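You operate a simulated robot arm through the tools that you are given. There is no shell and no other tool.

Carry out the task below with a simulated two-armed robot. There is one attempt and no reset: what you move stays moved.

TASK
Check the black sprung clamp in the jig and sort it.
Fine: latch it with the orange lever, press the yellow plunger, turn the lever back and stand the clamp in the tray that the jig names; turn no wing bolt; leave the other clamps alone. Where these are worked on the way, their far stop is far enough and under half their travel is too little: orange lever.

The check looks at the end state, three seconds after you hand in, the way a careful person would. Anything else that was tipped, shoved, dropped, spilled or broken makes it a failure.

THE ROBOT
Two 7-joint arms with two-finger parallel grippers on one trunk that stands fixed in place. Base frame: the origin is at the foot of the trunk, x ahead of it, y to its left, z up; the work surface is at about z = 0.86. Readings come in m, degrees, newtons and seconds.
The left shoulder is at [0.02, 0.138, 1.25], the right one opposite. With the tool pointing down near the work surface each hand reaches from about 0.1 to 0.48 m from the base axis, measured 20 degrees to its own side. Payload 1.57 kg a hand.
The tool frame of a hand sits at the grasp point between the pads (the TCP): z along the fingers, y along the line on which they close. The tips reach 0.03 m beyond it. The gripper opens to 0.08 m. The fingers are 0.017 m wide and 0.012 m thick; the gripper's body (0.04 by 0.082 m) begins 0.08 m behind the TCP.
Orientation is that of the tool frame in the base frame, as a unit quaternion [x, y, z, w]. With the fingers straight down and closing along the base's y, the tool's x points along the base's -x, its y along +y and its z along -z.

THE INTERFACE
- The arms move only by the tool step_arm. It takes "left_steps", "right_steps" or both (then of equal length, played together; a hand with none holds still); each is a list of rows, each a list of 6 numbers: the shift along the base's x, y, z in units of 40 mm (1.0 is 40 mm), then the turn, a rotation vector about the base's x, y, z in units of 6 degrees (1.0 is 6 degrees). In form: [[tx, ty, tz, rx, ry, rz], ...]. A call has 1 to 20 rows; each row shifts and turns the commanded pose from where the row before left it. "left_fingers" and "right_fingers" are, for a hand that has rows, the gripper command, from -1 (fully open) to 1 (shut), values between in proportion, set as the call begins (left out, the last holds). A call with a number of a shift or a turn outside -1 to 1 is refused whole. Rows are played at 5 a second. More than 0.05 m and 8.6 degrees between two rows, or a gripper value outside its range, and nothing of the call is played. Where a pose cannot be reached the arm comes as near as it can. A force on the tool above 40 N (or 10 N above the force at the start of the call, whichever is more), or a blocked arm, ends the call early, and 0.2 s more pass. Each finger travels about 0.045 m/s and halts on what it meets, pressing with about 41 N; the grip force reading is that of the motor and also rises with nothing between the fingers. The clock runs only during rows and for 0.2 s after the last one: add rows that do not move to give the fingers time. The reply holds the time, the measured pose of the TCP, the force on the tool along the base axes, the opening and the grip force, in the units named above and with some noise, with the torque about the TCP (base axes, N m) and any sound that the robot's microphone picked up.
- Cameras (640 x 400 px; columns grow to the right, rows downward): "scene" is now at [0.1676, -0.0584, 1.1894]; the picture's right is [-0.64, -0.77, 0.00], its down [0.01, -0.01, -1.00] and it looks along [0.77, -0.64, 0.01] (base axes); focal length 214 px, centre (320, 200). "left" rides on the left gripper at [0.072, 0.007, -0.122] in its tool frame; the picture's right is [-0.09, 1.00, 0.00], its down [-0.84, -0.08, -0.54] and it looks along [-0.54, -0.05, 0.84] (tool axes); focal length 238 px, centre (320, 200). "right" rides on the right gripper at [0.072, -0.007, -0.122] in its tool frame; the picture's right is [0.09, 1.00, 0.00], its down [-0.84, 0.08, -0.54] and it looks along [-0.54, 0.05, 0.84] (tool axes); focal length 238 px, centre (320, 200). There is no depth. A picture from a camera that has moved, and an enlarged one, comes with that camera's place and axes in the base frame and with its lens.
- snapshot(camera): a new picture of that camera. No time passes.
- lift_body(by): slides the trunk up (or, below 0, down) by that many m; the arms and the scene camera ride with it, the base frame stays. It gives what a move gives, with no picture.
- pan_tilt(pan, tilt): turns the head with the scene camera to pan (to the left, within 60 degrees either way) and tilt (down, from -29 to 69), counted from straight ahead of the robot. It gives what a move gives.
- inspect(camera, box): a new picture of the part [left, top, right, bottom] of that camera's present view, enlarged. No time passes.
- finish_job(): hands the job in; it is judged then, once.

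Places have to be worked out from the pictures, the camera data and where the tool is seen. Open the grippers and draw the arms clear of the work before you hand the job in, unless the task says otherwise.

The tools are called after "Emit:" as name(argument=value, ...) on one line, values as JSON. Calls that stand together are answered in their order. step_arm: Moves the arms, as the interface text tells. Its arguments: {"type":"object","properties":{"left_steps":{"type":"array","items":{"type":"array","items":{"type":"number"}}},"left_fingers":{"type":"number"},"right_steps":{"type":"array","items":{"type":"array","items":{"type":"number"}}},"right_fingers":{"type":"number"}},"required":[]} The other tools are called the same way: lift_body (by) moves the trunk up or down; pan_tilt (pan, tilt) turns the head that bears the scene camera; snapshot (camera) takes a picture; inspect (camera, box) takes an enlarged picture of a part of a camera's view; finish_job () hands the job in.

At the start:

```text
time_s: 0.0
left_eef_pos: [0.2275, -0.0379, 1.1712]
left_ee_rot: [0.0, 0.963, 0.003, -0.269]
left_contact_force: [7.5, 4.8, 3.5]
left_moment: [0.22, -0.14, -0.42]
left_finger_gap: 0.0801
left_grasp_force: 0.0
right_eef_pos: [0.154, -0.2961, 1.1124]
right_ee_rot: [0.032, 0.963, -0.051, -0.263]
right_contact_force: [0.1, -0.2, -0.5]
right_moment: [0.01, -0.01, 0.01]
right_finger_gap: 0.08
right_grasp_force: 0.2
trunk travel left (down, up): [-0.625, 0.615]
head pan, tilt (commanded): [-39.5, -0.8]
```

scene: 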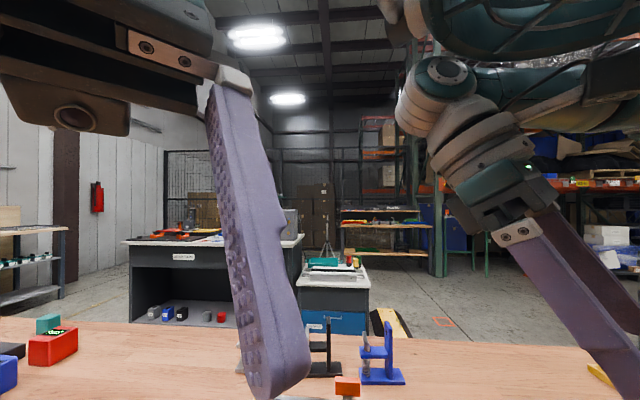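
right: 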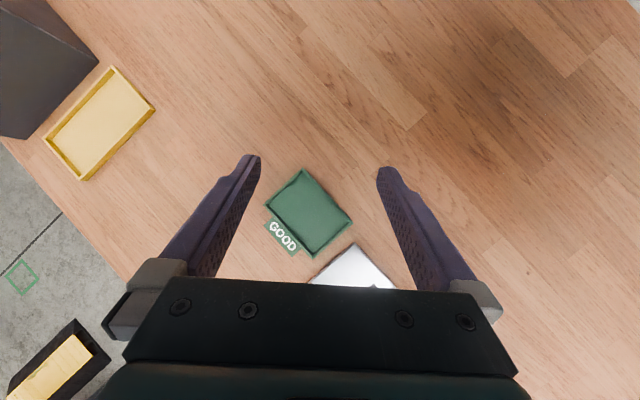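
left: 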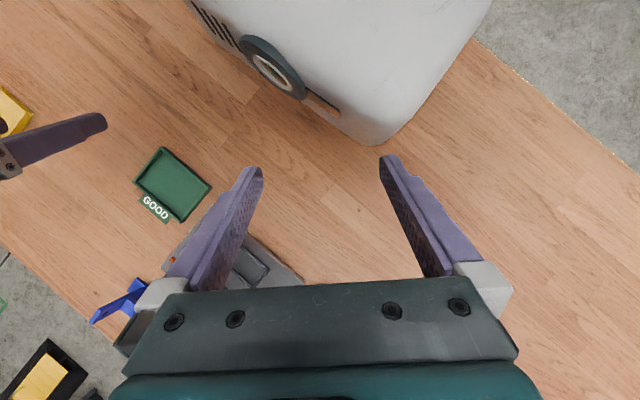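

The left hand is in front of the scene camera and the jig is partly hidden. I tilt the head down to look over the work surface.

Emit:
pan_tilt(pan=-40, tilt=45)

Emit:
snapshot(camera="scene")

```text
time_s: 1.1
left_eef_pos: [0.2285, -0.0377, 1.1705]
left_ee_rot: [-0.001, 0.963, 0.003, -0.27]
left_contact_force: [2.5, 2.1, -1.5]
left_moment: [0.0, -0.05, -0.16]
left_finger_gap: 0.0799
left_grasp_force: 0.1
right_eef_pos: [0.1528, -0.2974, 1.1129]
right_ee_rot: [0.033, 0.962, -0.051, -0.265]
right_contact_force: [-1.2, 0.5, -0.4]
right_moment: [0.0, 0.01, 0.02]
right_finger_gap: 0.0801
right_grasp_force: 0.1
trunk travel left (down, up): [-0.625, 0.615]
head pan, tilt (commanded): [-40.0, 45.0]
```

```text
taken
camera scene: at [0.161, -0.0533, 1.118], right [-0.65, -0.76, 0.0], down [-0.54, 0.46, -0.71], along [0.54, -0.46, -0.7], focal length 214 px, centre (320, 200)
```

scene: 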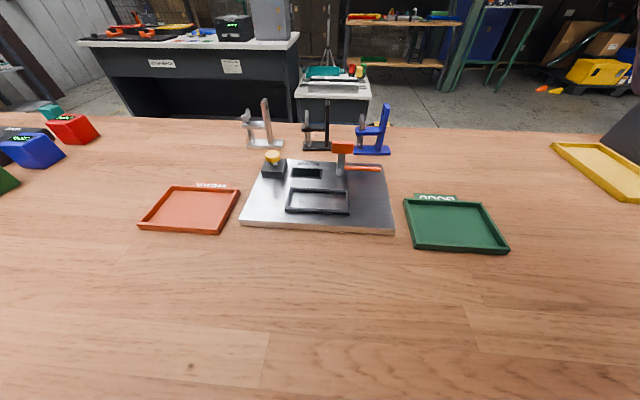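

The jig plate, two trays (one "GOOD"), and three clamps behind are visible. I enlarge the jig and the clamps.

Emit:
inspect(camera="scene", box=[220, 80, 420, 240])

Emit:
inspect(camera="scene", box=[0, 80, 240, 240])

Emit:
inspect(camera="scene", box=[390, 100, 640, 260])

Emit:
inspect(camera="scene", box=[235, 85, 405, 165])

Emit:
snapshot(camera="left")

```text
2.50 times, centred on (320, 160) of scene
camera zoom: at [0.161, -0.0533, 1.118], right [-0.65, -0.76, 0.0], down [-0.54, 0.46, -0.71], along [0.54, -0.46, -0.7], focal length 536 px, centre (320, 300)
```

zoom: 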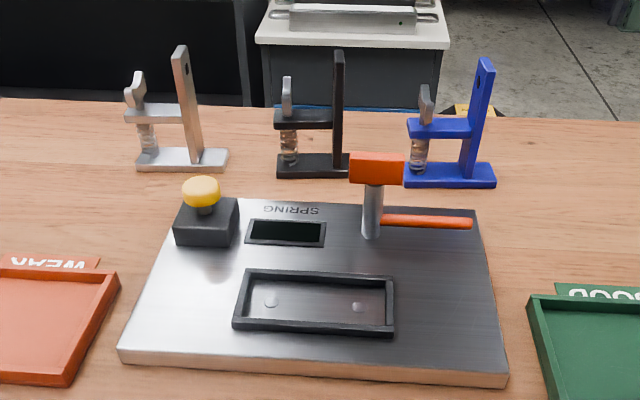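

```text
2.50 times, centred on (120, 160) of scene
camera zoom: at [0.161, -0.0533, 1.118], right [-0.65, -0.76, 0.0], down [-0.54, 0.46, -0.71], along [0.54, -0.46, -0.7], focal length 536 px, centre (820, 300)
```

zoom: 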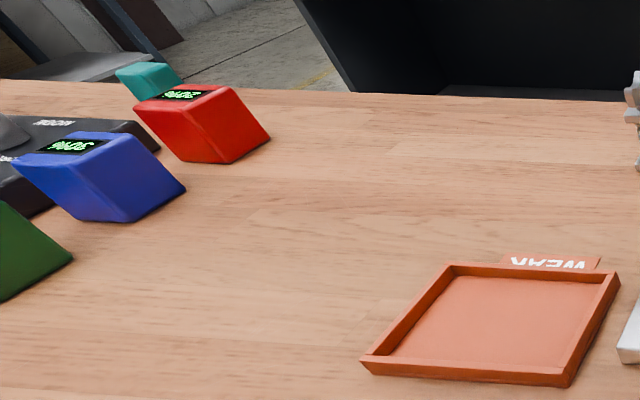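

```text
2.50 times, centred on (515, 180) of scene
camera zoom: at [0.161, -0.0533, 1.118], right [-0.65, -0.76, 0.0], down [-0.54, 0.46, -0.71], along [0.54, -0.46, -0.7], focal length 536 px, centre (-168, 250)
```

zoom: 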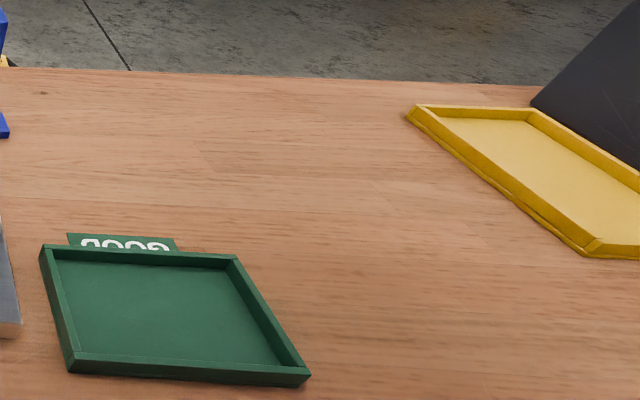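

```text
3.76 times, centred on (320, 125) of scene
camera zoom: at [0.161, -0.0533, 1.118], right [-0.65, -0.76, 0.0], down [-0.54, 0.46, -0.71], along [0.54, -0.46, -0.7], focal length 807 px, centre (320, 482)
```

zoom: 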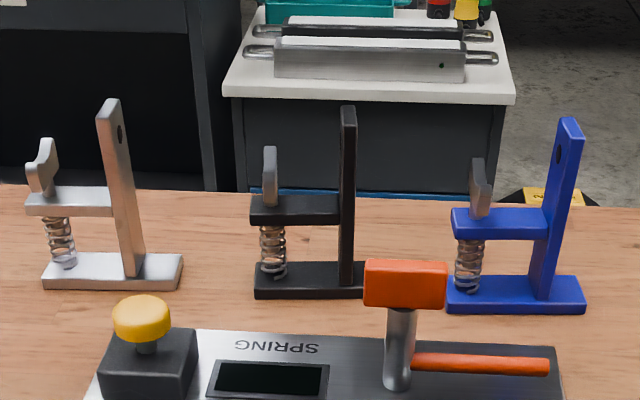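

```text
taken
camera left: at [0.2303, -0.0319, 1.3115], right [0.08, 1.0, -0.04], down [1.0, -0.08, 0.03], along [0.02, -0.04, -1.0], focal length 238 px, centre (320, 200)
```

left: 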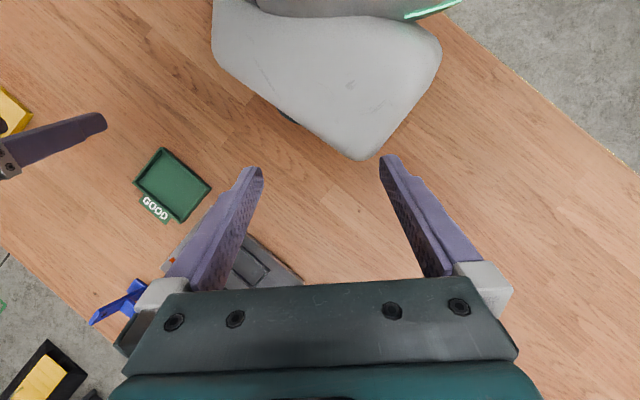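

From this view I put the black clamp near (0.49, -0.33), the seat near (0.35, -0.21) and the lever near (0.375, -0.29). The clamp's post is about 0.10 m tall. I move the left hand clear to its own side, high above the table, watching the force.

Emit:
step_arm(left_steps=[[0, 0.5, 0.2, 0, 0, 0], [0, 1, 0.2, 0, 0, 0], [0, 1, 0, 0, 0, 0], [0, 1, 0, 0, 0, 0], [0, 1, 0, 0, 0, 0], [0, 0.5, 0, 0, 0, 0]])

Emit:
snapshot(camera="left")

Emit:
snapshot(camera="scene")

```text
time_s: 1.8
left_eef_pos: [0.2233, 0.0228, 1.1715]
left_ee_rot: [0.0, 0.953, -0.008, -0.303]
left_contact_force: [7.6, -7.5, 10.6]
left_moment: [-0.68, 0.17, 0.3]
left_finger_gap: 0.08
left_grasp_force: 0.0
right_eef_pos: [0.1517, -0.2975, 1.112]
right_ee_rot: [0.031, 0.962, -0.052, -0.266]
right_contact_force: [0.2, 0.3, 0.2]
right_moment: [0.0, 0.01, -0.02]
right_finger_gap: 0.08
right_grasp_force: 0.1
trunk travel left (down, up): [-0.625, 0.615]
head pan, tilt (commanded): [-40.0, 45.0]
stopped in row 3 (left hand): the force on the tool passed its limit at 68 N (the readings are from after the stop); the commanded pose is now the measured one
```

```text
taken
camera left: at [0.234, 0.0318, 1.3117], right [0.07, 1.0, -0.07], down [1.0, -0.07, -0.04], along [-0.04, -0.07, -1.0], focal length 238 px, centre (320, 200)
```

left: 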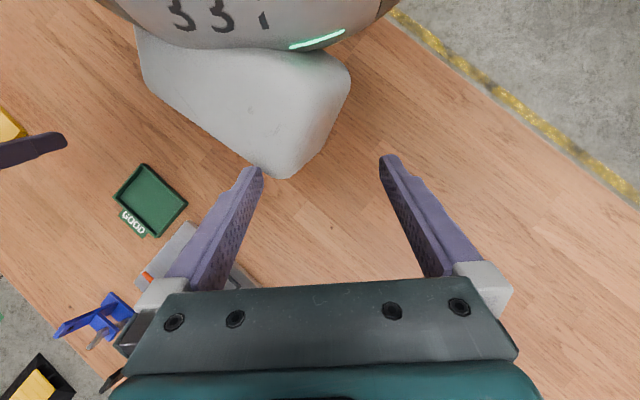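

```text
taken
camera scene: at [0.1612, -0.0518, 1.1164], right [-0.63, -0.77, 0.0], down [-0.56, 0.45, -0.7], along [0.54, -0.44, -0.72], focal length 214 px, centre (320, 200)
```

scene: 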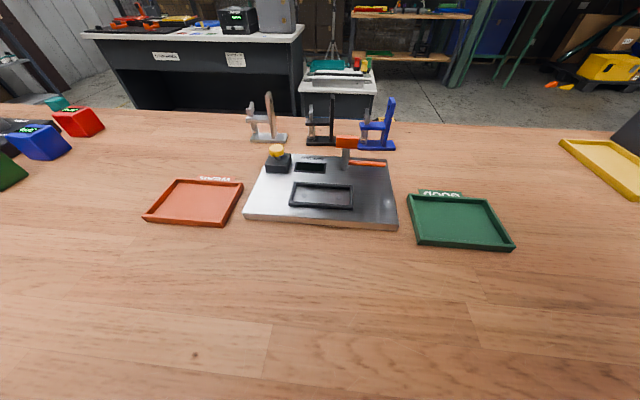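

The left finger caught the head. I draw it forward and up away from the head first, then across to the left.

Emit:
step_arm(left_steps=[[0.5, -0.3, 0, 0, 0, 0], [1, 0, 0, 0, 0, 0], [1, 0, 0.3, 0, 0, 0], [0.5, 0, 0.3, 0, 0, 0]])

Emit:
snapshot(camera="left")

```text
time_s: 2.6
left_eef_pos: [0.272, 0.0143, 1.1192]
left_ee_rot: [-0.005, 0.916, -0.009, -0.401]
left_contact_force: [0.5, 0.0, 0.5]
left_moment: [-0.06, 0.01, 0.01]
left_finger_gap: 0.0801
left_grasp_force: 0.0
left hand out of reach, approached as far as the arm can: row 3
right_eef_pos: [0.1538, -0.298, 1.1128]
right_ee_rot: [0.032, 0.962, -0.051, -0.265]
right_contact_force: [-0.4, 0.5, 0.5]
right_moment: [0.0, 0.01, -0.01]
right_finger_gap: 0.0796
right_grasp_force: 0.1
trunk travel left (down, up): [-0.625, 0.615]
head pan, tilt (commanded): [-40.0, 45.0]
stopped in row 3 (left hand): the arm was blocked; the commanded pose is now the measured one
```

```text
taken
camera left: at [0.3123, 0.0236, 1.2549], right [0.05, 1.0, -0.08], down [0.97, -0.06, -0.25], along [-0.25, -0.07, -0.97], focal length 238 px, centre (320, 200)
```

left: 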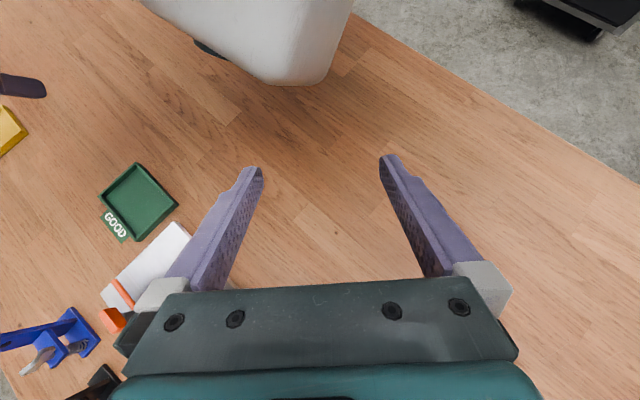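

The hand is free of the head now. I swing it left while turning the fingers to point down.

Emit:
step_arm(left_steps=[[0, 0.7, 0, 0, -1, 0], [0, 0.7, 0.2, 0, -1, 0], [0, 0.7, 0.2, 0, -1, 0], [0, 0.7, 0.2, 0, -1, 0], [0, 0.7, 0, 0, -1, 0], [0, 0.7, 0, 0, -1, 0], [0, 0.7, 0, 0, -1, 0]])

Emit:
snapshot(camera="right")

```text
time_s: 4.2
left_eef_pos: [0.2519, 0.2083, 1.1065]
left_ee_rot: [-0.001, 0.988, 0.044, -0.147]
left_contact_force: [0.5, 0.7, -0.5]
left_moment: [-0.01, 0.0, 0.01]
left_finger_gap: 0.0802
left_grasp_force: 0.0
right_eef_pos: [0.1537, -0.2981, 1.1121]
right_ee_rot: [0.032, 0.962, -0.05, -0.266]
right_contact_force: [-0.3, -0.4, -0.5]
right_moment: [0.0, 0.0, 0.02]
right_finger_gap: 0.0802
right_grasp_force: 0.0
trunk travel left (down, up): [-0.625, 0.615]
head pan, tilt (commanded): [-40.0, 45.0]
stopped in row 7 (left hand): the arm was blocked; the commanded pose is now the measured one
```

```text
taken
camera right: at [0.1542, -0.2877, 1.2537], right [-0.04, 1.0, -0.07], down [1.0, 0.05, 0.03], along [0.03, -0.07, -1.0], focal length 238 px, centre (320, 200)
```

right: 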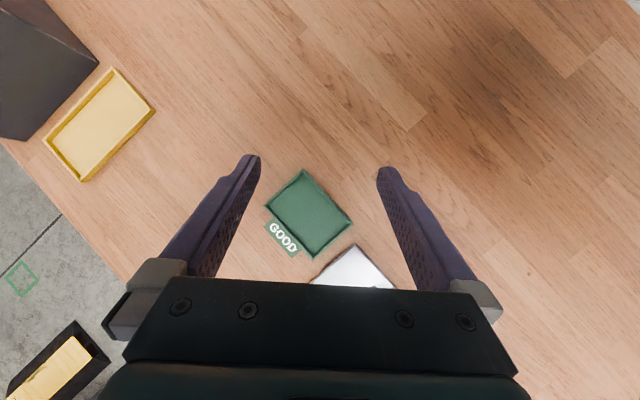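

The left hand is now clear at (0.25, 0.21). I bring the right hand upright, yawed about -40° to match the jig, at a height over the seat so its camera looks at the clamps.

Emit:
step_arm(right_steps=[[0.5, 0, 0.1, 0, -1, 0], [0.5, 0, 0.1, 0, -1, 0], [0.5, 0, 0, 0, -1, 0], [0.5, 0, 0, 0, -1, 0], [0.5, 0, 0, 0, -1, 0], [0.25, 0.3, 0, 0, 0, -1], [0.25, 0.3, 0, 0, 0, -1], [0.25, 0.3, 0, 0, 0, -1], [0.25, 0.3, 0, 0, 0, -1], [0.25, 0.3, 0, 0, 0, -1], [0.25, 0.3, 0, 0, 0, -1], [0.2, 0.2, 0, 0, 0, -0.75]])

Emit:
snapshot(camera="right")

Emit:
snapshot(camera="scene")

```text
time_s: 5.2
left_eef_pos: [0.2519, 0.2097, 1.1061]
left_ee_rot: [-0.001, 0.988, 0.043, -0.148]
left_contact_force: [0.5, 1.0, -0.7]
left_moment: [-0.04, 0.02, 0.02]
left_finger_gap: 0.0801
left_grasp_force: 0.1
right_eef_pos: [0.2115, -0.305, 1.0908]
right_ee_rot: [0.048, 0.988, -0.061, -0.137]
right_contact_force: [0.2, 0.4, 0.7]
right_moment: [0.03, -0.01, 0.02]
right_finger_gap: 0.08
right_grasp_force: 0.0
trunk travel left (down, up): [-0.625, 0.615]
head pan, tilt (commanded): [-40.0, 45.0]
stopped in row 5 (right hand): the arm was blocked; the commanded pose is now the measured one
```

```text
taken
camera right: at [0.1764, -0.2896, 1.2278], right [-0.01, 0.99, -0.11], down [0.96, 0.04, 0.29], along [0.29, -0.1, -0.95], focal length 238 px, centre (320, 200)
```

right: 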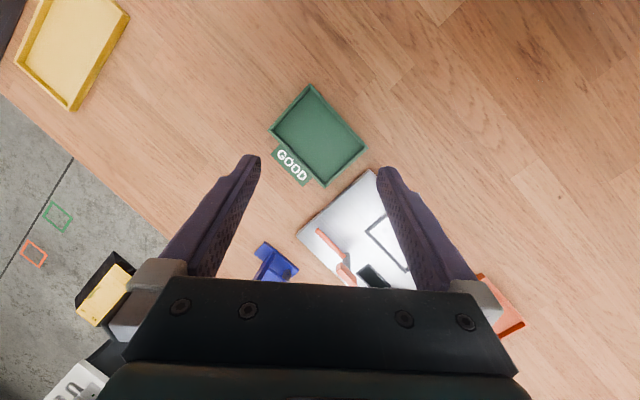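

```text
taken
camera scene: at [0.1611, -0.0529, 1.1177], right [-0.64, -0.77, 0.0], down [-0.54, 0.45, -0.71], along [0.54, -0.45, -0.71], focal length 214 px, centre (320, 200)
```

scene: 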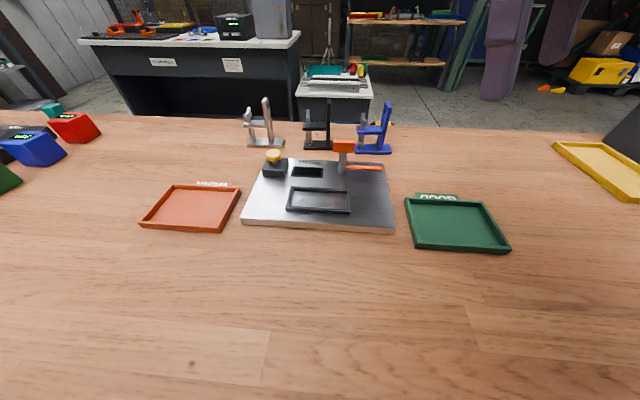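

The arm stopped at about 16° short of vertical, likely a wrist limit at this height. I lower the hand a bit and go on with the yaw, in smaller turns.

Emit:
step_arm(right_steps=[[0.3, 0, -0.6, 0, 0, 0], [0.3, 0.2, -0.6, 0, 0, -0.5], [0.3, 0.3, -0.4, 0, 0, -1], [0.3, 0.3, 0, 0, 0, -1], [0.3, 0.3, 0, 0, 0, -1], [0.3, 0.3, 0, 0, 0, -1], [0.3, 0.3, 0, 0, 0, -1], [0.3, 0.3, 0, 0, 0, -1]])

Emit:
snapshot(camera="right")

Emit:
snapshot(camera="scene")

```text
time_s: 7.0
left_eef_pos: [0.2523, 0.2088, 1.1056]
left_ee_rot: [-0.001, 0.988, 0.044, -0.147]
left_contact_force: [0.3, 0.2, 0.3]
left_moment: [-0.01, 0.03, 0.0]
left_finger_gap: 0.08
left_grasp_force: 0.0
right_eef_pos: [0.308, -0.2255, 1.0266]
right_ee_rot: [0.375, 0.915, -0.013, -0.148]
right_contact_force: [-0.2, -0.7, -0.1]
right_moment: [0.01, 0.0, 0.0]
right_finger_gap: 0.0801
right_grasp_force: 0.0
trunk travel left (down, up): [-0.625, 0.615]
head pan, tilt (commanded): [-40.0, 45.0]
```

```text
taken
camera right: at [0.2903, -0.1907, 1.1638], right [0.62, 0.78, -0.11], down [0.77, -0.57, 0.29], along [0.16, -0.26, -0.95], focal length 238 px, centre (320, 200)
```

right: 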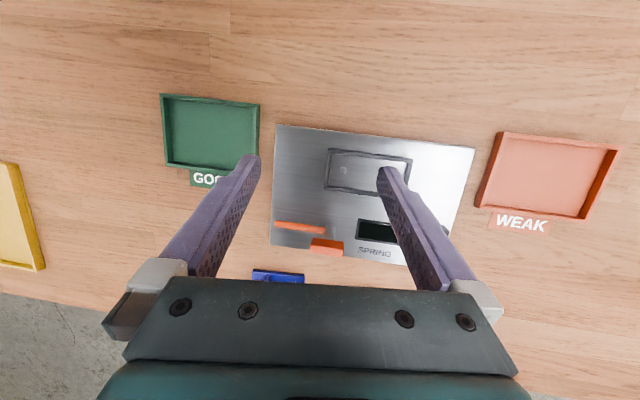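

```text
taken
camera scene: at [0.1611, -0.0529, 1.1177], right [-0.64, -0.77, 0.0], down [-0.54, 0.45, -0.71], along [0.54, -0.45, -0.71], focal length 214 px, centre (320, 200)
```

scene: 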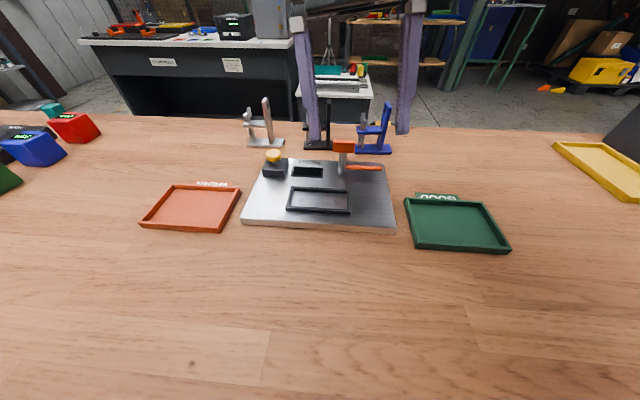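

The right camera now shows the jig, trays and lever: the plate's edge lies at about 46° and the display is dark. I tilt the fingers forward about 30° and level the roll, to look at the black clamp and test the reach.

Emit:
step_arm(right_steps=[[0.06, 0.07, 0, -0.527, -0.795, 0.095], [0.06, 0.07, 0, -0.527, -0.795, 0.095], [0.06, 0.07, 0, -0.527, -0.795, 0.095], [0.06, 0.07, 0, -0.527, -0.795, 0.095], [0.06, 0.07, 0, -0.527, -0.795, 0.095], [0.06, 0.07, 0, -0.527, -0.795, 0.095], [0.06, 0.07, 0, -0.527, -0.795, 0.095], [0.06, 0.07, 0, -0.527, -0.795, 0.095]])

Emit:
snapshot(camera="right")

Emit:
snapshot(camera="scene")

```text
time_s: 8.8
left_eef_pos: [0.252, 0.2111, 1.1062]
left_ee_rot: [-0.001, 0.988, 0.044, -0.147]
left_contact_force: [0.0, 0.9, 0.6]
left_moment: [0.0, -0.01, 0.02]
left_finger_gap: 0.08
left_grasp_force: 0.0
right_eef_pos: [0.3277, -0.2025, 1.0276]
right_ee_rot: [0.345, 0.902, -0.092, 0.243]
right_contact_force: [-0.1, 0.2, -0.3]
right_moment: [-0.02, 0.01, -0.03]
right_finger_gap: 0.0797
right_grasp_force: 0.0
trunk travel left (down, up): [-0.625, 0.615]
head pan, tilt (commanded): [-40.0, 45.0]
```

```text
taken
camera right: at [0.2319, -0.1245, 1.0976], right [0.61, 0.79, -0.05], down [0.39, -0.25, 0.89], along [0.69, -0.56, -0.46], focal length 238 px, centre (320, 200)
```

right: 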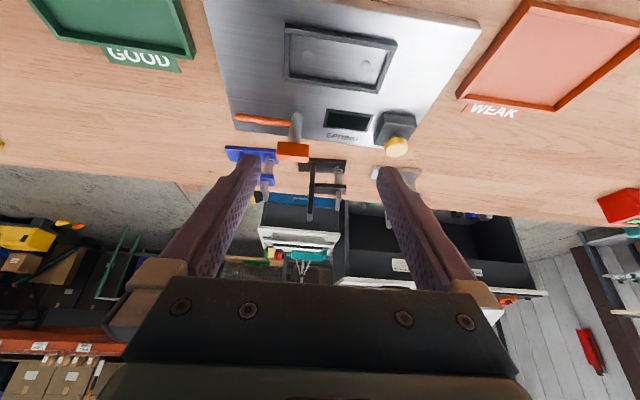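

```text
taken
camera scene: at [0.1611, -0.0529, 1.1177], right [-0.64, -0.77, 0.0], down [-0.54, 0.45, -0.71], along [0.54, -0.45, -0.71], focal length 214 px, centre (320, 200)
```

scene: 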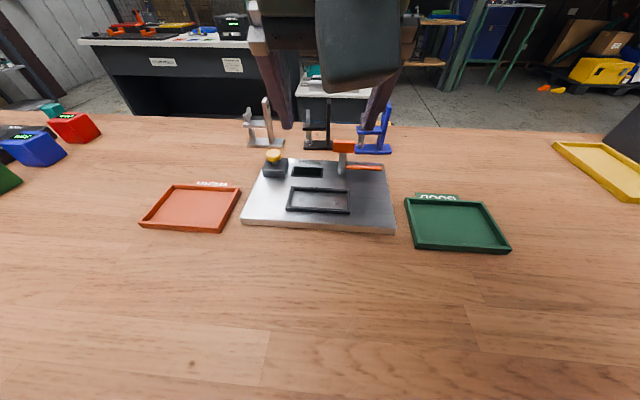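

The tilt was reached without trouble. I enlarge the right camera's view of the clamps and lever to measure them.

Emit:
inspect(camera="right", box=[220, 100, 430, 230])

Emit:
inspect(camera="scene", box=[230, 90, 410, 202])

Emit:
inspect(camera="right", box=[200, 0, 480, 170])

```text
3.05 times, centred on (325, 165) of right
camera zoom: at [0.2319, -0.1245, 1.0976], right [0.61, 0.79, -0.05], down [0.39, -0.25, 0.89], along [0.69, -0.56, -0.46], focal length 726 px, centre (305, 307)
```

zoom: 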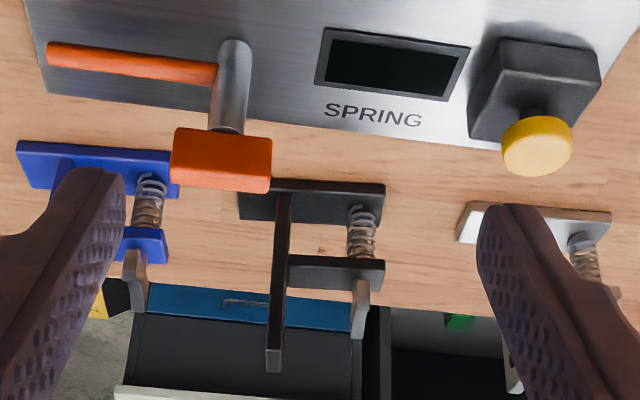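

```text
3.56 times, centred on (320, 146) of scene
camera zoom: at [0.1611, -0.0529, 1.1177], right [-0.64, -0.77, 0.0], down [-0.54, 0.45, -0.71], along [0.54, -0.45, -0.71], focal length 763 px, centre (320, 392)
```

zoom: 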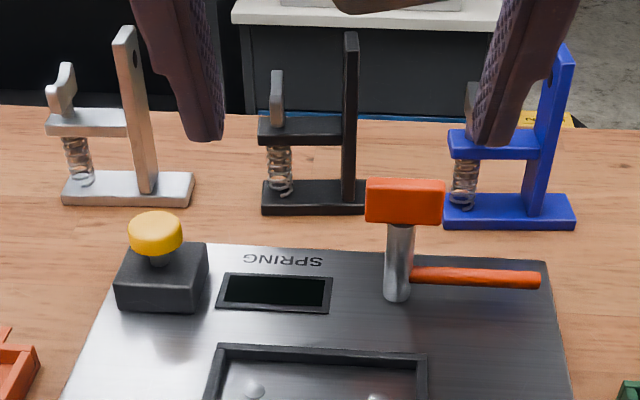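

```text
2.29 times, centred on (340, 85) of right
camera zoom: at [0.2319, -0.1245, 1.0976], right [0.61, 0.79, -0.05], down [0.39, -0.25, 0.89], along [0.69, -0.56, -0.46], focal length 545 px, centre (274, 463)
```

zoom: 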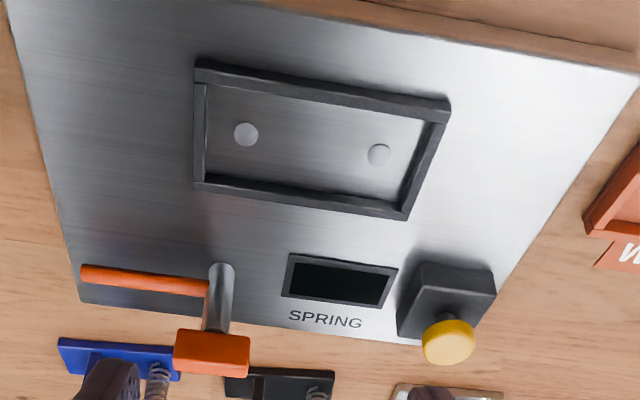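

I place the post at about (0.479, -0.340), its top at z ≈ 0.959, with the clamp turned about 50° and the seat about 45°. I set the fingers to a 40 mm gap and go to a pose above the post, staying above everything.

Emit:
step_arm(right_steps=[[0.6, -0.55, 0.1, 0, 0, 0.1], [0.7, -0.65, 0, 0, 0, 0.1], [0.7, -0.65, 0, 0, 0, 0.1], [0.7, -0.65, 0, 0, 0, 0], [0.6, -0.55, 0, 0, 0, 0], [0.4, -0.34, 0, 0, 0, 0], [0, 0, 0, 0, 0, 0]], right_fingers=0.0)

Emit:
snapshot(camera="right")

Emit:
snapshot(camera="scene")

```text
time_s: 10.4
left_eef_pos: [0.2527, 0.2088, 1.1056]
left_ee_rot: [-0.001, 0.988, 0.044, -0.147]
left_contact_force: [0.9, -0.2, 0.8]
left_moment: [0.01, 0.01, 0.01]
left_finger_gap: 0.0801
left_grasp_force: 0.0
right_eef_pos: [0.4746, -0.337, 1.0321]
right_ee_rot: [0.331, 0.908, -0.089, 0.243]
right_contact_force: [0.1, -0.1, -0.5]
right_moment: [0.01, 0.01, 0.03]
right_finger_gap: 0.04
right_grasp_force: 0.1
trunk travel left (down, up): [-0.625, 0.615]
head pan, tilt (commanded): [-40.0, 45.0]
```

```text
taken
camera right: at [0.3773, -0.2625, 1.1016], right [0.58, 0.81, -0.05], down [0.4, -0.23, 0.89], along [0.71, -0.53, -0.46], focal length 238 px, centre (320, 200)
```

right: 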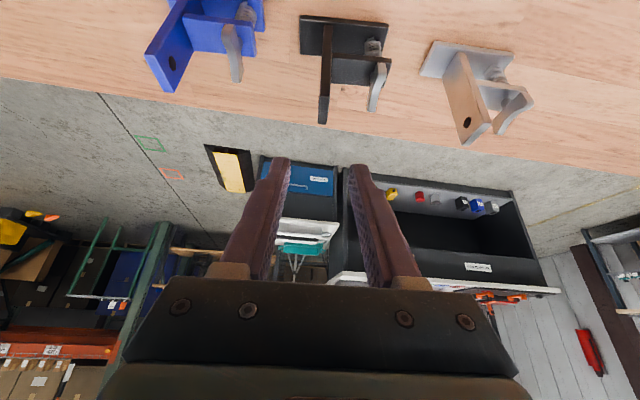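

```text
taken
camera scene: at [0.1612, -0.0529, 1.1177], right [-0.64, -0.77, 0.0], down [-0.54, 0.45, -0.71], along [0.54, -0.45, -0.71], focal length 214 px, centre (320, 200)
```

scene: 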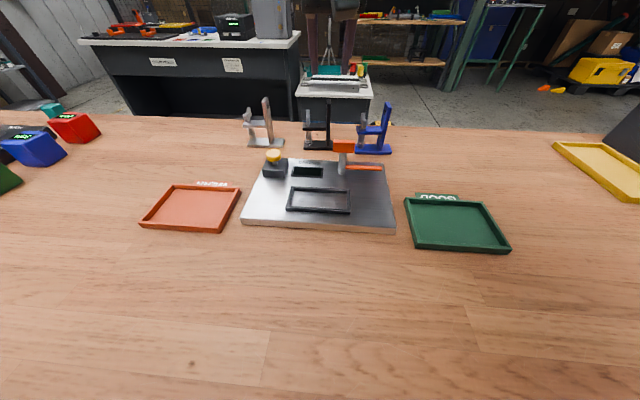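

The reach is fine. I enlarge the black clamp in the right camera to refine where its post lies relative to the fingers.

Emit:
inspect(camera="right", box=[260, 0, 440, 112])

Emit:
inspect(camera="right", box=[270, 10, 410, 130])

```text
3.56 times, centred on (350, 56) of right
camera zoom: at [0.3773, -0.2625, 1.1016], right [0.58, 0.81, -0.05], down [0.4, -0.23, 0.89], along [0.71, -0.53, -0.46], focal length 848 px, centre (213, 712)
```

zoom: 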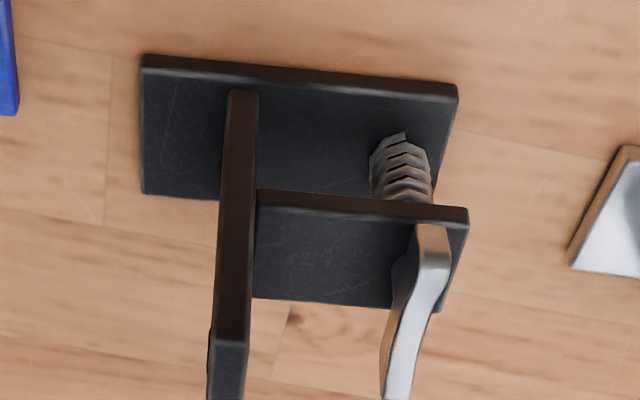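

```text
3.33 times, centred on (340, 70) of right
camera zoom: at [0.3773, -0.2625, 1.1016], right [0.58, 0.81, -0.05], down [0.4, -0.23, 0.89], along [0.71, -0.53, -0.46], focal length 794 px, centre (253, 633)
```

zoom: 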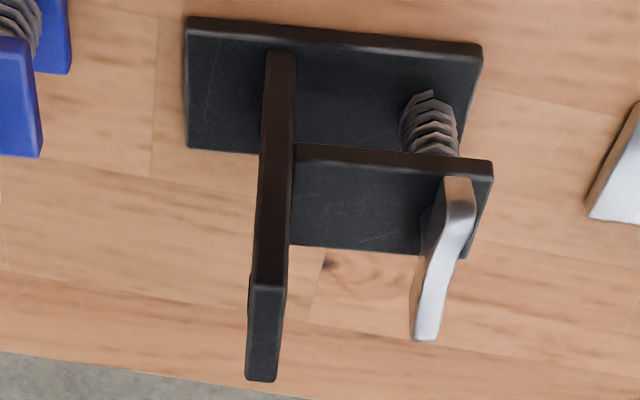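

The post lies within about 1 mm of the fingers' centre plane and its bar's top is near z = 0.913. I shift 3 mm forward, turn 1° and descend so the TCP ends at z ≈ 0.950, with the fingertips just above the bar.

Emit:
step_arm(right_steps=[[0.065, -0.045, -0.2, 0, 0, 0.15], [0, 0, -0.4, 0, 0, 0], [0, 0, -0.4, 0, 0, 0], [0, 0, -0.4, 0, 0, 0], [0, 0, -0.35, 0, 0, 0], [0, 0, 0, 0, 0, 0]])

Emit:
snapshot(camera="right")

Emit:
inspect(camera="scene", box=[230, 70, 410, 182])

```text
time_s: 11.8
left_eef_pos: [0.2528, 0.2096, 1.1057]
left_ee_rot: [-0.001, 0.988, 0.043, -0.147]
left_contact_force: [-0.8, -0.3, 0.0]
left_moment: [0.02, -0.02, 0.01]
left_finger_gap: 0.0801
left_grasp_force: 0.1
right_eef_pos: [0.4783, -0.3397, 0.9606]
right_ee_rot: [0.324, 0.91, -0.087, 0.243]
right_contact_force: [-0.4, 0.6, -0.3]
right_moment: [0.0, -0.03, 0.0]
right_finger_gap: 0.0401
right_grasp_force: 0.1
trunk travel left (down, up): [-0.625, 0.615]
head pan, tilt (commanded): [-40.0, 45.0]
```

```text
taken
camera right: at [0.3793, -0.2669, 1.0313], right [0.57, 0.82, -0.05], down [0.4, -0.23, 0.89], along [0.72, -0.52, -0.46], focal length 238 px, centre (320, 200)
```

right: 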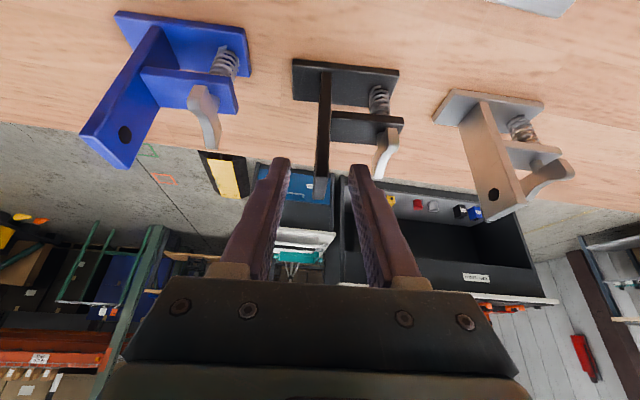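

```text
3.56 times, centred on (320, 126) of scene
camera zoom: at [0.1611, -0.0529, 1.1177], right [-0.64, -0.77, 0.0], down [-0.54, 0.45, -0.71], along [0.54, -0.45, -0.71], focal length 763 px, centre (320, 463)
```

zoom: 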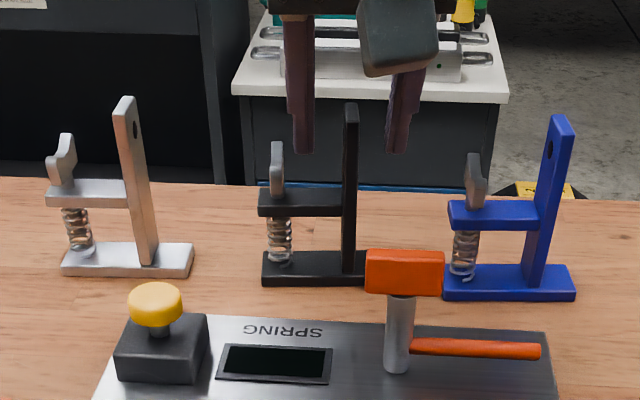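

The post stands centred between the fingers. I lower another 11 mm and close the gripper on it, with still rows for the fingers.

Emit:
step_arm(right_steps=[[0, 0, -0.27, 0, 0, 0], [0, 0, 0, 0, 0, 0]])

Emit:
inspect(camera="right", box=[240, 60, 440, 220])

```text
time_s: 12.4
left_eef_pos: [0.2521, 0.2091, 1.1057]
left_ee_rot: [-0.001, 0.988, 0.044, -0.146]
left_contact_force: [-0.4, 0.0, 0.0]
left_moment: [0.02, 0.01, 0.01]
left_finger_gap: 0.0799
left_grasp_force: 0.0
right_eef_pos: [0.4778, -0.3397, 0.9502]
right_ee_rot: [0.325, 0.91, -0.087, 0.243]
right_contact_force: [0.1, -0.8, 0.1]
right_moment: [0.01, 0.02, -0.02]
right_finger_gap: 0.0399
right_grasp_force: 0.1
trunk travel left (down, up): [-0.625, 0.615]
head pan, tilt (commanded): [-40.0, 45.0]
```

```text
2.50 times, centred on (340, 140) of right
camera zoom: at [0.379, -0.2666, 1.0205], right [0.57, 0.82, -0.05], down [0.4, -0.23, 0.89], along [0.72, -0.52, -0.46], focal length 596 px, centre (270, 350)
```

zoom: 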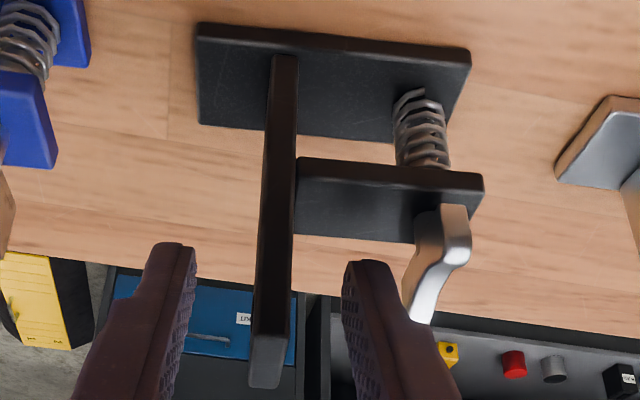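

The fingers straddle the post and clear the wing bolt. I close on the post.

Emit:
step_arm(right_steps=[[0, 0, 0, 0, 0, 0], [0, 0, 0, 0, 0, 0], [0, 0, 0, 0, 0, 0], [0, 0, 0, 0, 0, 0], [0, 0, 0, 0, 0, 0]], right_fingers=1.0)

Emit:
inspect(camera="right", box=[240, 60, 440, 220])

```text
time_s: 13.7
left_eef_pos: [0.251, 0.2092, 1.1055]
left_ee_rot: [-0.001, 0.988, 0.043, -0.148]
left_contact_force: [-0.8, 0.3, 0.5]
left_moment: [0.02, 0.02, 0.0]
left_finger_gap: 0.0798
left_grasp_force: 0.1
right_eef_pos: [0.4778, -0.3402, 0.9497]
right_ee_rot: [0.323, 0.91, -0.087, 0.244]
right_contact_force: [0.9, 0.2, 0.1]
right_moment: [-0.02, 0.01, 0.02]
right_finger_gap: 0.008
right_grasp_force: 27.3
trunk travel left (down, up): [-0.625, 0.615]
head pan, tilt (commanded): [-40.0, 45.0]
```

```text
2.50 times, centred on (340, 140) of right
camera zoom: at [0.3789, -0.2667, 1.0205], right [0.57, 0.82, -0.05], down [0.4, -0.23, 0.89], along [0.72, -0.52, -0.46], focal length 596 px, centre (270, 350)
```

zoom: 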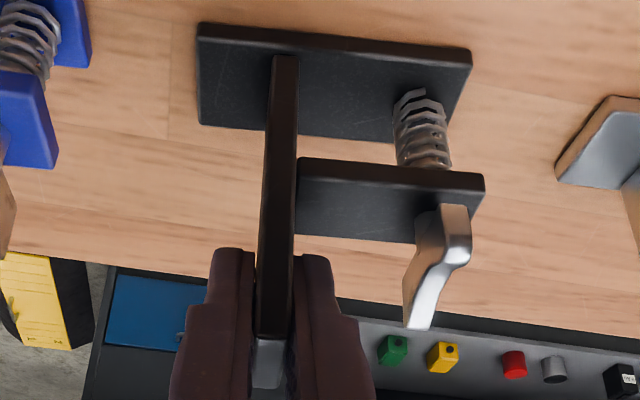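

The grip holds (gap 8 mm, 27 N) and the clamp did not shift. I lift it straight up 12 cm so that its base clears the lever's head.

Emit:
step_arm(right_steps=[[0, 0, 0.3, 0, 0, 0], [0, 0, 0.7, 0, 0, 0], [0, 0, 0.8, 0, 0, 0], [0, 0, 0.8, 0, 0, 0], [0, 0, 0.4, 0, 0, 0], [0, 0, 0, 0, 0, 0]])

Emit:
snapshot(camera="right")

Emit:
snapshot(camera="scene")

```text
time_s: 15.1
left_eef_pos: [0.2526, 0.2095, 1.1057]
left_ee_rot: [-0.001, 0.988, 0.043, -0.148]
left_contact_force: [0.0, 0.5, -0.2]
left_moment: [0.03, 0.01, 0.0]
left_finger_gap: 0.0802
left_grasp_force: 0.0
right_eef_pos: [0.477, -0.3393, 1.07]
right_ee_rot: [0.324, 0.91, -0.086, 0.243]
right_contact_force: [0.2, -0.3, -2.4]
right_moment: [-0.03, 0.04, 0.02]
right_finger_gap: 0.0076
right_grasp_force: 27.6
trunk travel left (down, up): [-0.625, 0.615]
head pan, tilt (commanded): [-40.0, 45.0]
```

```text
taken
camera right: at [0.3788, -0.2666, 1.1398], right [0.57, 0.82, -0.05], down [0.4, -0.23, 0.89], along [0.72, -0.52, -0.46], focal length 238 px, centre (320, 200)
```

right: 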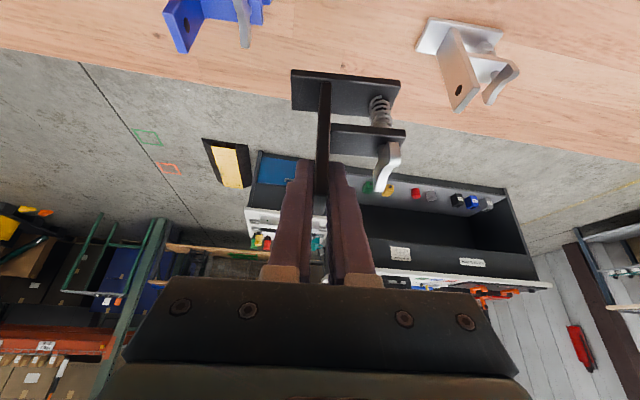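

```text
taken
camera scene: at [0.161, -0.0528, 1.1176], right [-0.64, -0.77, 0.0], down [-0.54, 0.45, -0.71], along [0.54, -0.45, -0.71], focal length 214 px, centre (320, 200)
```

scene: 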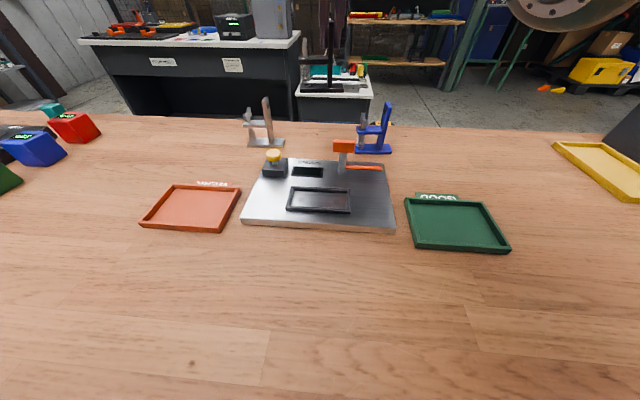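

The clamp hangs upright with its base near z = 0.98, above the lever. I carry it over the seat, turning it -5.5° to the seat's angle.

Emit:
step_arm(right_steps=[[-0.4, 0.36, 0, 0, 0, -0.153], [-0.6, 0.53, 0, 0, 0, -0.153], [-0.7, 0.62, 0, 0, 0, -0.153], [-0.7, 0.62, 0, 0, 0, -0.153], [-0.6, 0.53, 0, 0, 0, -0.153], [-0.47, 0.43, 0, 0, 0, -0.153], [0, 0, 0, 0, 0, 0]])

Emit:
snapshot(camera="right")

Emit:
snapshot(camera="scene")

```text
time_s: 16.6
left_eef_pos: [0.2516, 0.2098, 1.1063]
left_ee_rot: [-0.001, 0.988, 0.043, -0.147]
left_contact_force: [0.0, -0.1, 0.0]
left_moment: [0.0, 0.0, -0.01]
left_finger_gap: 0.0797
left_grasp_force: 0.0
right_eef_pos: [0.3391, -0.2157, 1.0697]
right_ee_rot: [0.367, 0.894, -0.098, 0.238]
right_contact_force: [-0.1, -0.5, -1.9]
right_moment: [-0.02, 0.03, -0.01]
right_finger_gap: 0.0079
right_grasp_force: 26.5
trunk travel left (down, up): [-0.625, 0.615]
head pan, tilt (commanded): [-40.0, 45.0]
```

```text
taken
camera right: at [0.2475, -0.1337, 1.1403], right [0.64, 0.76, -0.05], down [0.38, -0.26, 0.89], along [0.67, -0.59, -0.46], focal length 238 px, centre (320, 200)
```

right: 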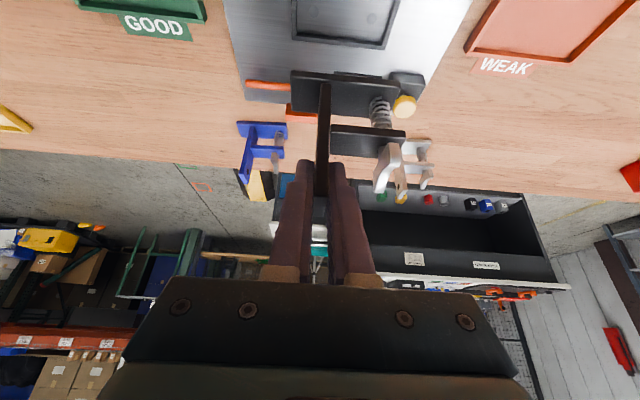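

```text
taken
camera scene: at [0.161, -0.0528, 1.1176], right [-0.64, -0.77, 0.0], down [-0.54, 0.45, -0.71], along [0.54, -0.45, -0.71], focal length 214 px, centre (320, 200)
```

scene: 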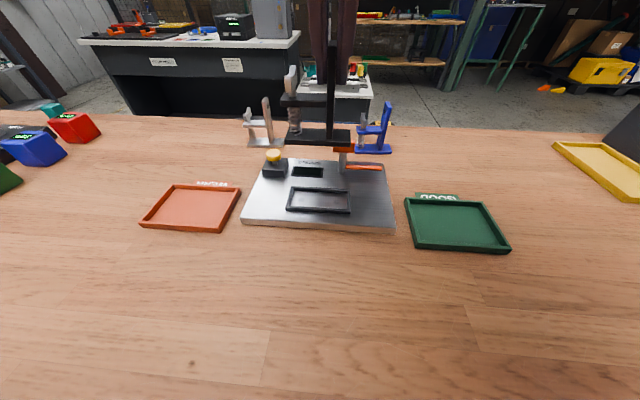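

The clamp is over the seat at 45.4°. I lower it until its base is about 2 cm above the plate and then check the alignment with the seat.

Emit:
step_arm(right_steps=[[0, 0, -0.5, 0, 0, 0], [0, 0, -0.6, 0, 0, 0], [0, 0, -0.6, 0, 0, 0], [0, 0, -0.4, 0, 0, 0], [0, 0, 0, 0, 0, 0]])

Emit:
inspect(camera="scene", box=[220, 130, 420, 255])

Emit:
snapshot(camera="right")

Emit:
inspect(camera="right", box=[220, 0, 440, 138])

```text
time_s: 17.9
left_eef_pos: [0.2528, 0.2098, 1.1062]
left_ee_rot: [-0.001, 0.988, 0.044, -0.147]
left_contact_force: [-0.1, 0.2, -0.3]
left_moment: [0.01, -0.01, -0.02]
left_finger_gap: 0.0798
left_grasp_force: 0.1
right_eef_pos: [0.3395, -0.2161, 0.9864]
right_ee_rot: [0.367, 0.893, -0.097, 0.239]
right_contact_force: [-0.4, -0.2, -1.5]
right_moment: [-0.03, 0.01, 0.03]
right_finger_gap: 0.0075
right_grasp_force: 26.6
trunk travel left (down, up): [-0.625, 0.615]
head pan, tilt (commanded): [-40.0, 45.0]
```

```text
3.20 times, centred on (320, 192) of scene
camera zoom: at [0.161, -0.0528, 1.1177], right [-0.64, -0.77, 0.0], down [-0.54, 0.45, -0.71], along [0.54, -0.45, -0.71], focal length 686 px, centre (320, 224)
```

zoom: 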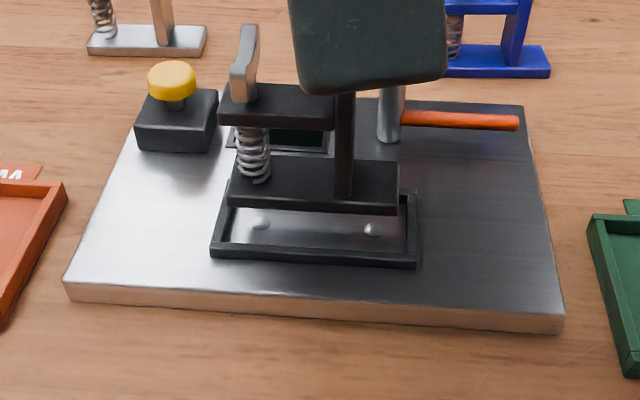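

```text
taken
camera right: at [0.248, -0.1332, 1.0564], right [0.64, 0.76, -0.05], down [0.38, -0.26, 0.89], along [0.67, -0.59, -0.46], focal length 238 px, centre (320, 200)
```

right: 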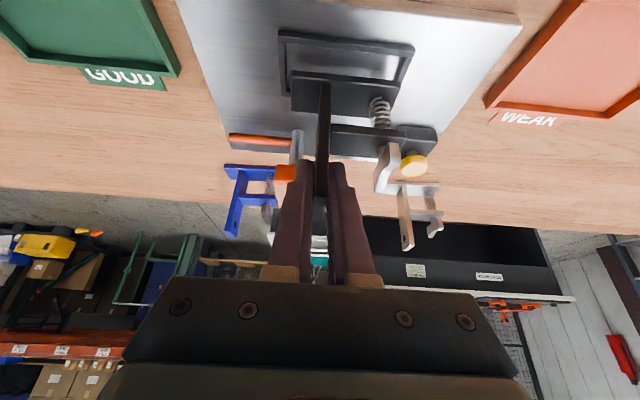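

```text
2.90 times, centred on (330, 69) of right
camera zoom: at [0.248, -0.1332, 1.0564], right [0.64, 0.76, -0.05], down [0.38, -0.26, 0.89], along [0.67, -0.59, -0.46], focal length 691 px, centre (291, 580)
```

zoom: 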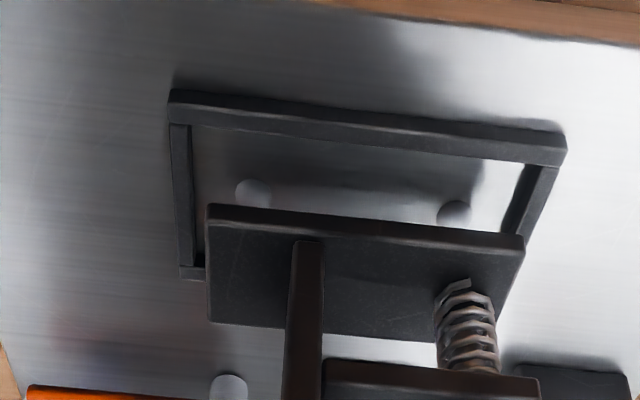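

I enlarge further on the seat from both cameras to measure the frame's inner edges against the clamp's base.

Emit:
inspect(camera="scene", box=[280, 170, 360, 220])

Emit:
inspect(camera="right", box=[270, 20, 430, 120])

```text
8.00 times, centred on (320, 195) of scene
camera zoom: at [0.161, -0.0528, 1.1177], right [-0.64, -0.77, 0.0], down [-0.54, 0.45, -0.71], along [0.54, -0.45, -0.71], focal length 1716 px, centre (320, 240)
```

zoom: 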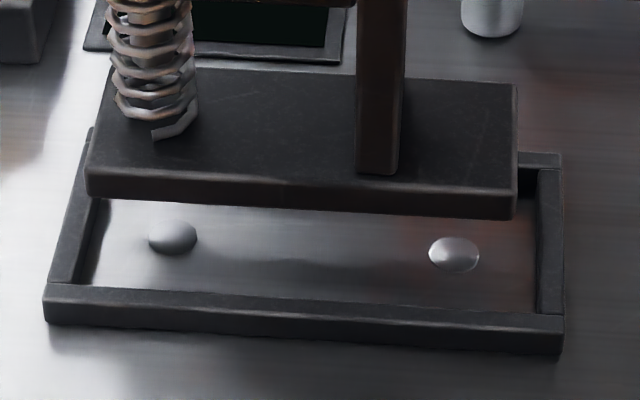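

```text
4.00 times, centred on (350, 70) of right
camera zoom: at [0.248, -0.1332, 1.0564], right [0.64, 0.76, -0.05], down [0.38, -0.26, 0.89], along [0.67, -0.59, -0.46], focal length 953 px, centre (200, 720)
```

zoom: 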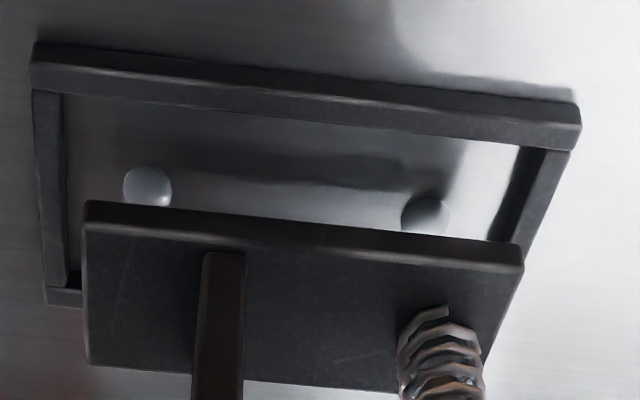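

Both cameras agree: the base is about 1.6 mm off along the seat and 2 mm toward the front, with yaw within half a degree. I correct that and lower 2 cm, staying just above contact.

Emit:
step_arm(right_steps=[[0.008, -0.0625, 0, 0, 0, 0], [0, 0, -0.2, 0, 0, 0], [0, 0, -0.2, 0, 0, 0], [0, 0, -0.1, 0, 0, 0], [0, 0, 0, 0, 0, 0]])

Emit:
inspect(camera="scene", box=[270, 165, 370, 225])

Emit:
inspect(camera="right", box=[260, 10, 440, 120])

```text
time_s: 19.1
left_eef_pos: [0.2518, 0.2088, 1.1064]
left_ee_rot: [-0.001, 0.988, 0.043, -0.145]
left_contact_force: [-0.3, -0.3, -0.2]
left_moment: [-0.01, 0.0, -0.02]
left_finger_gap: 0.0801
left_grasp_force: 0.0
right_eef_pos: [0.3403, -0.2196, 0.968]
right_ee_rot: [0.368, 0.892, -0.098, 0.242]
right_contact_force: [-1.9, -0.5, 16.9]
right_moment: [-0.34, -0.02, -0.04]
right_finger_gap: 0.0078
right_grasp_force: 26.9
trunk travel left (down, up): [-0.625, 0.615]
head pan, tilt (commanded): [-40.0, 45.0]
```

```text
6.40 times, centred on (320, 195) of scene
camera zoom: at [0.1618, -0.0536, 1.118], right [-0.64, -0.77, 0.0], down [-0.54, 0.45, -0.71], along [0.54, -0.46, -0.71], focal length 1373 px, centre (320, 232)
```

zoom: 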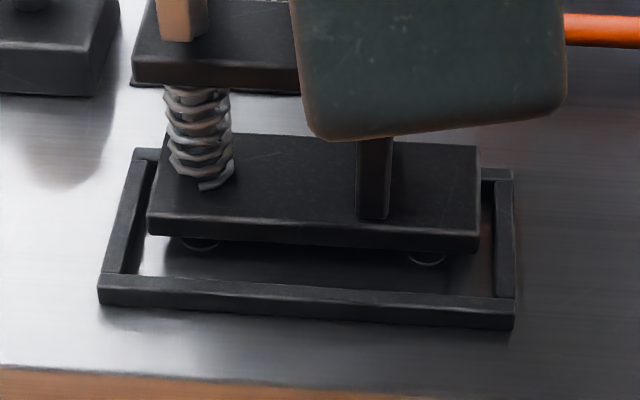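

```text
3.56 times, centred on (350, 65) of right
camera zoom: at [0.2491, -0.137, 1.0376], right [0.64, 0.76, -0.04], down [0.37, -0.26, 0.89], along [0.67, -0.59, -0.46], focal length 848 px, centre (213, 680)
```

zoom: 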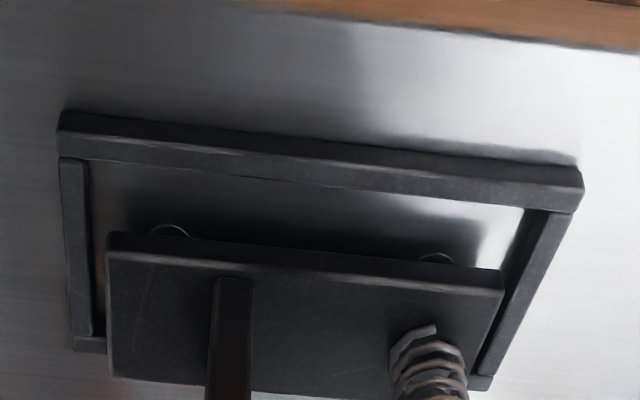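

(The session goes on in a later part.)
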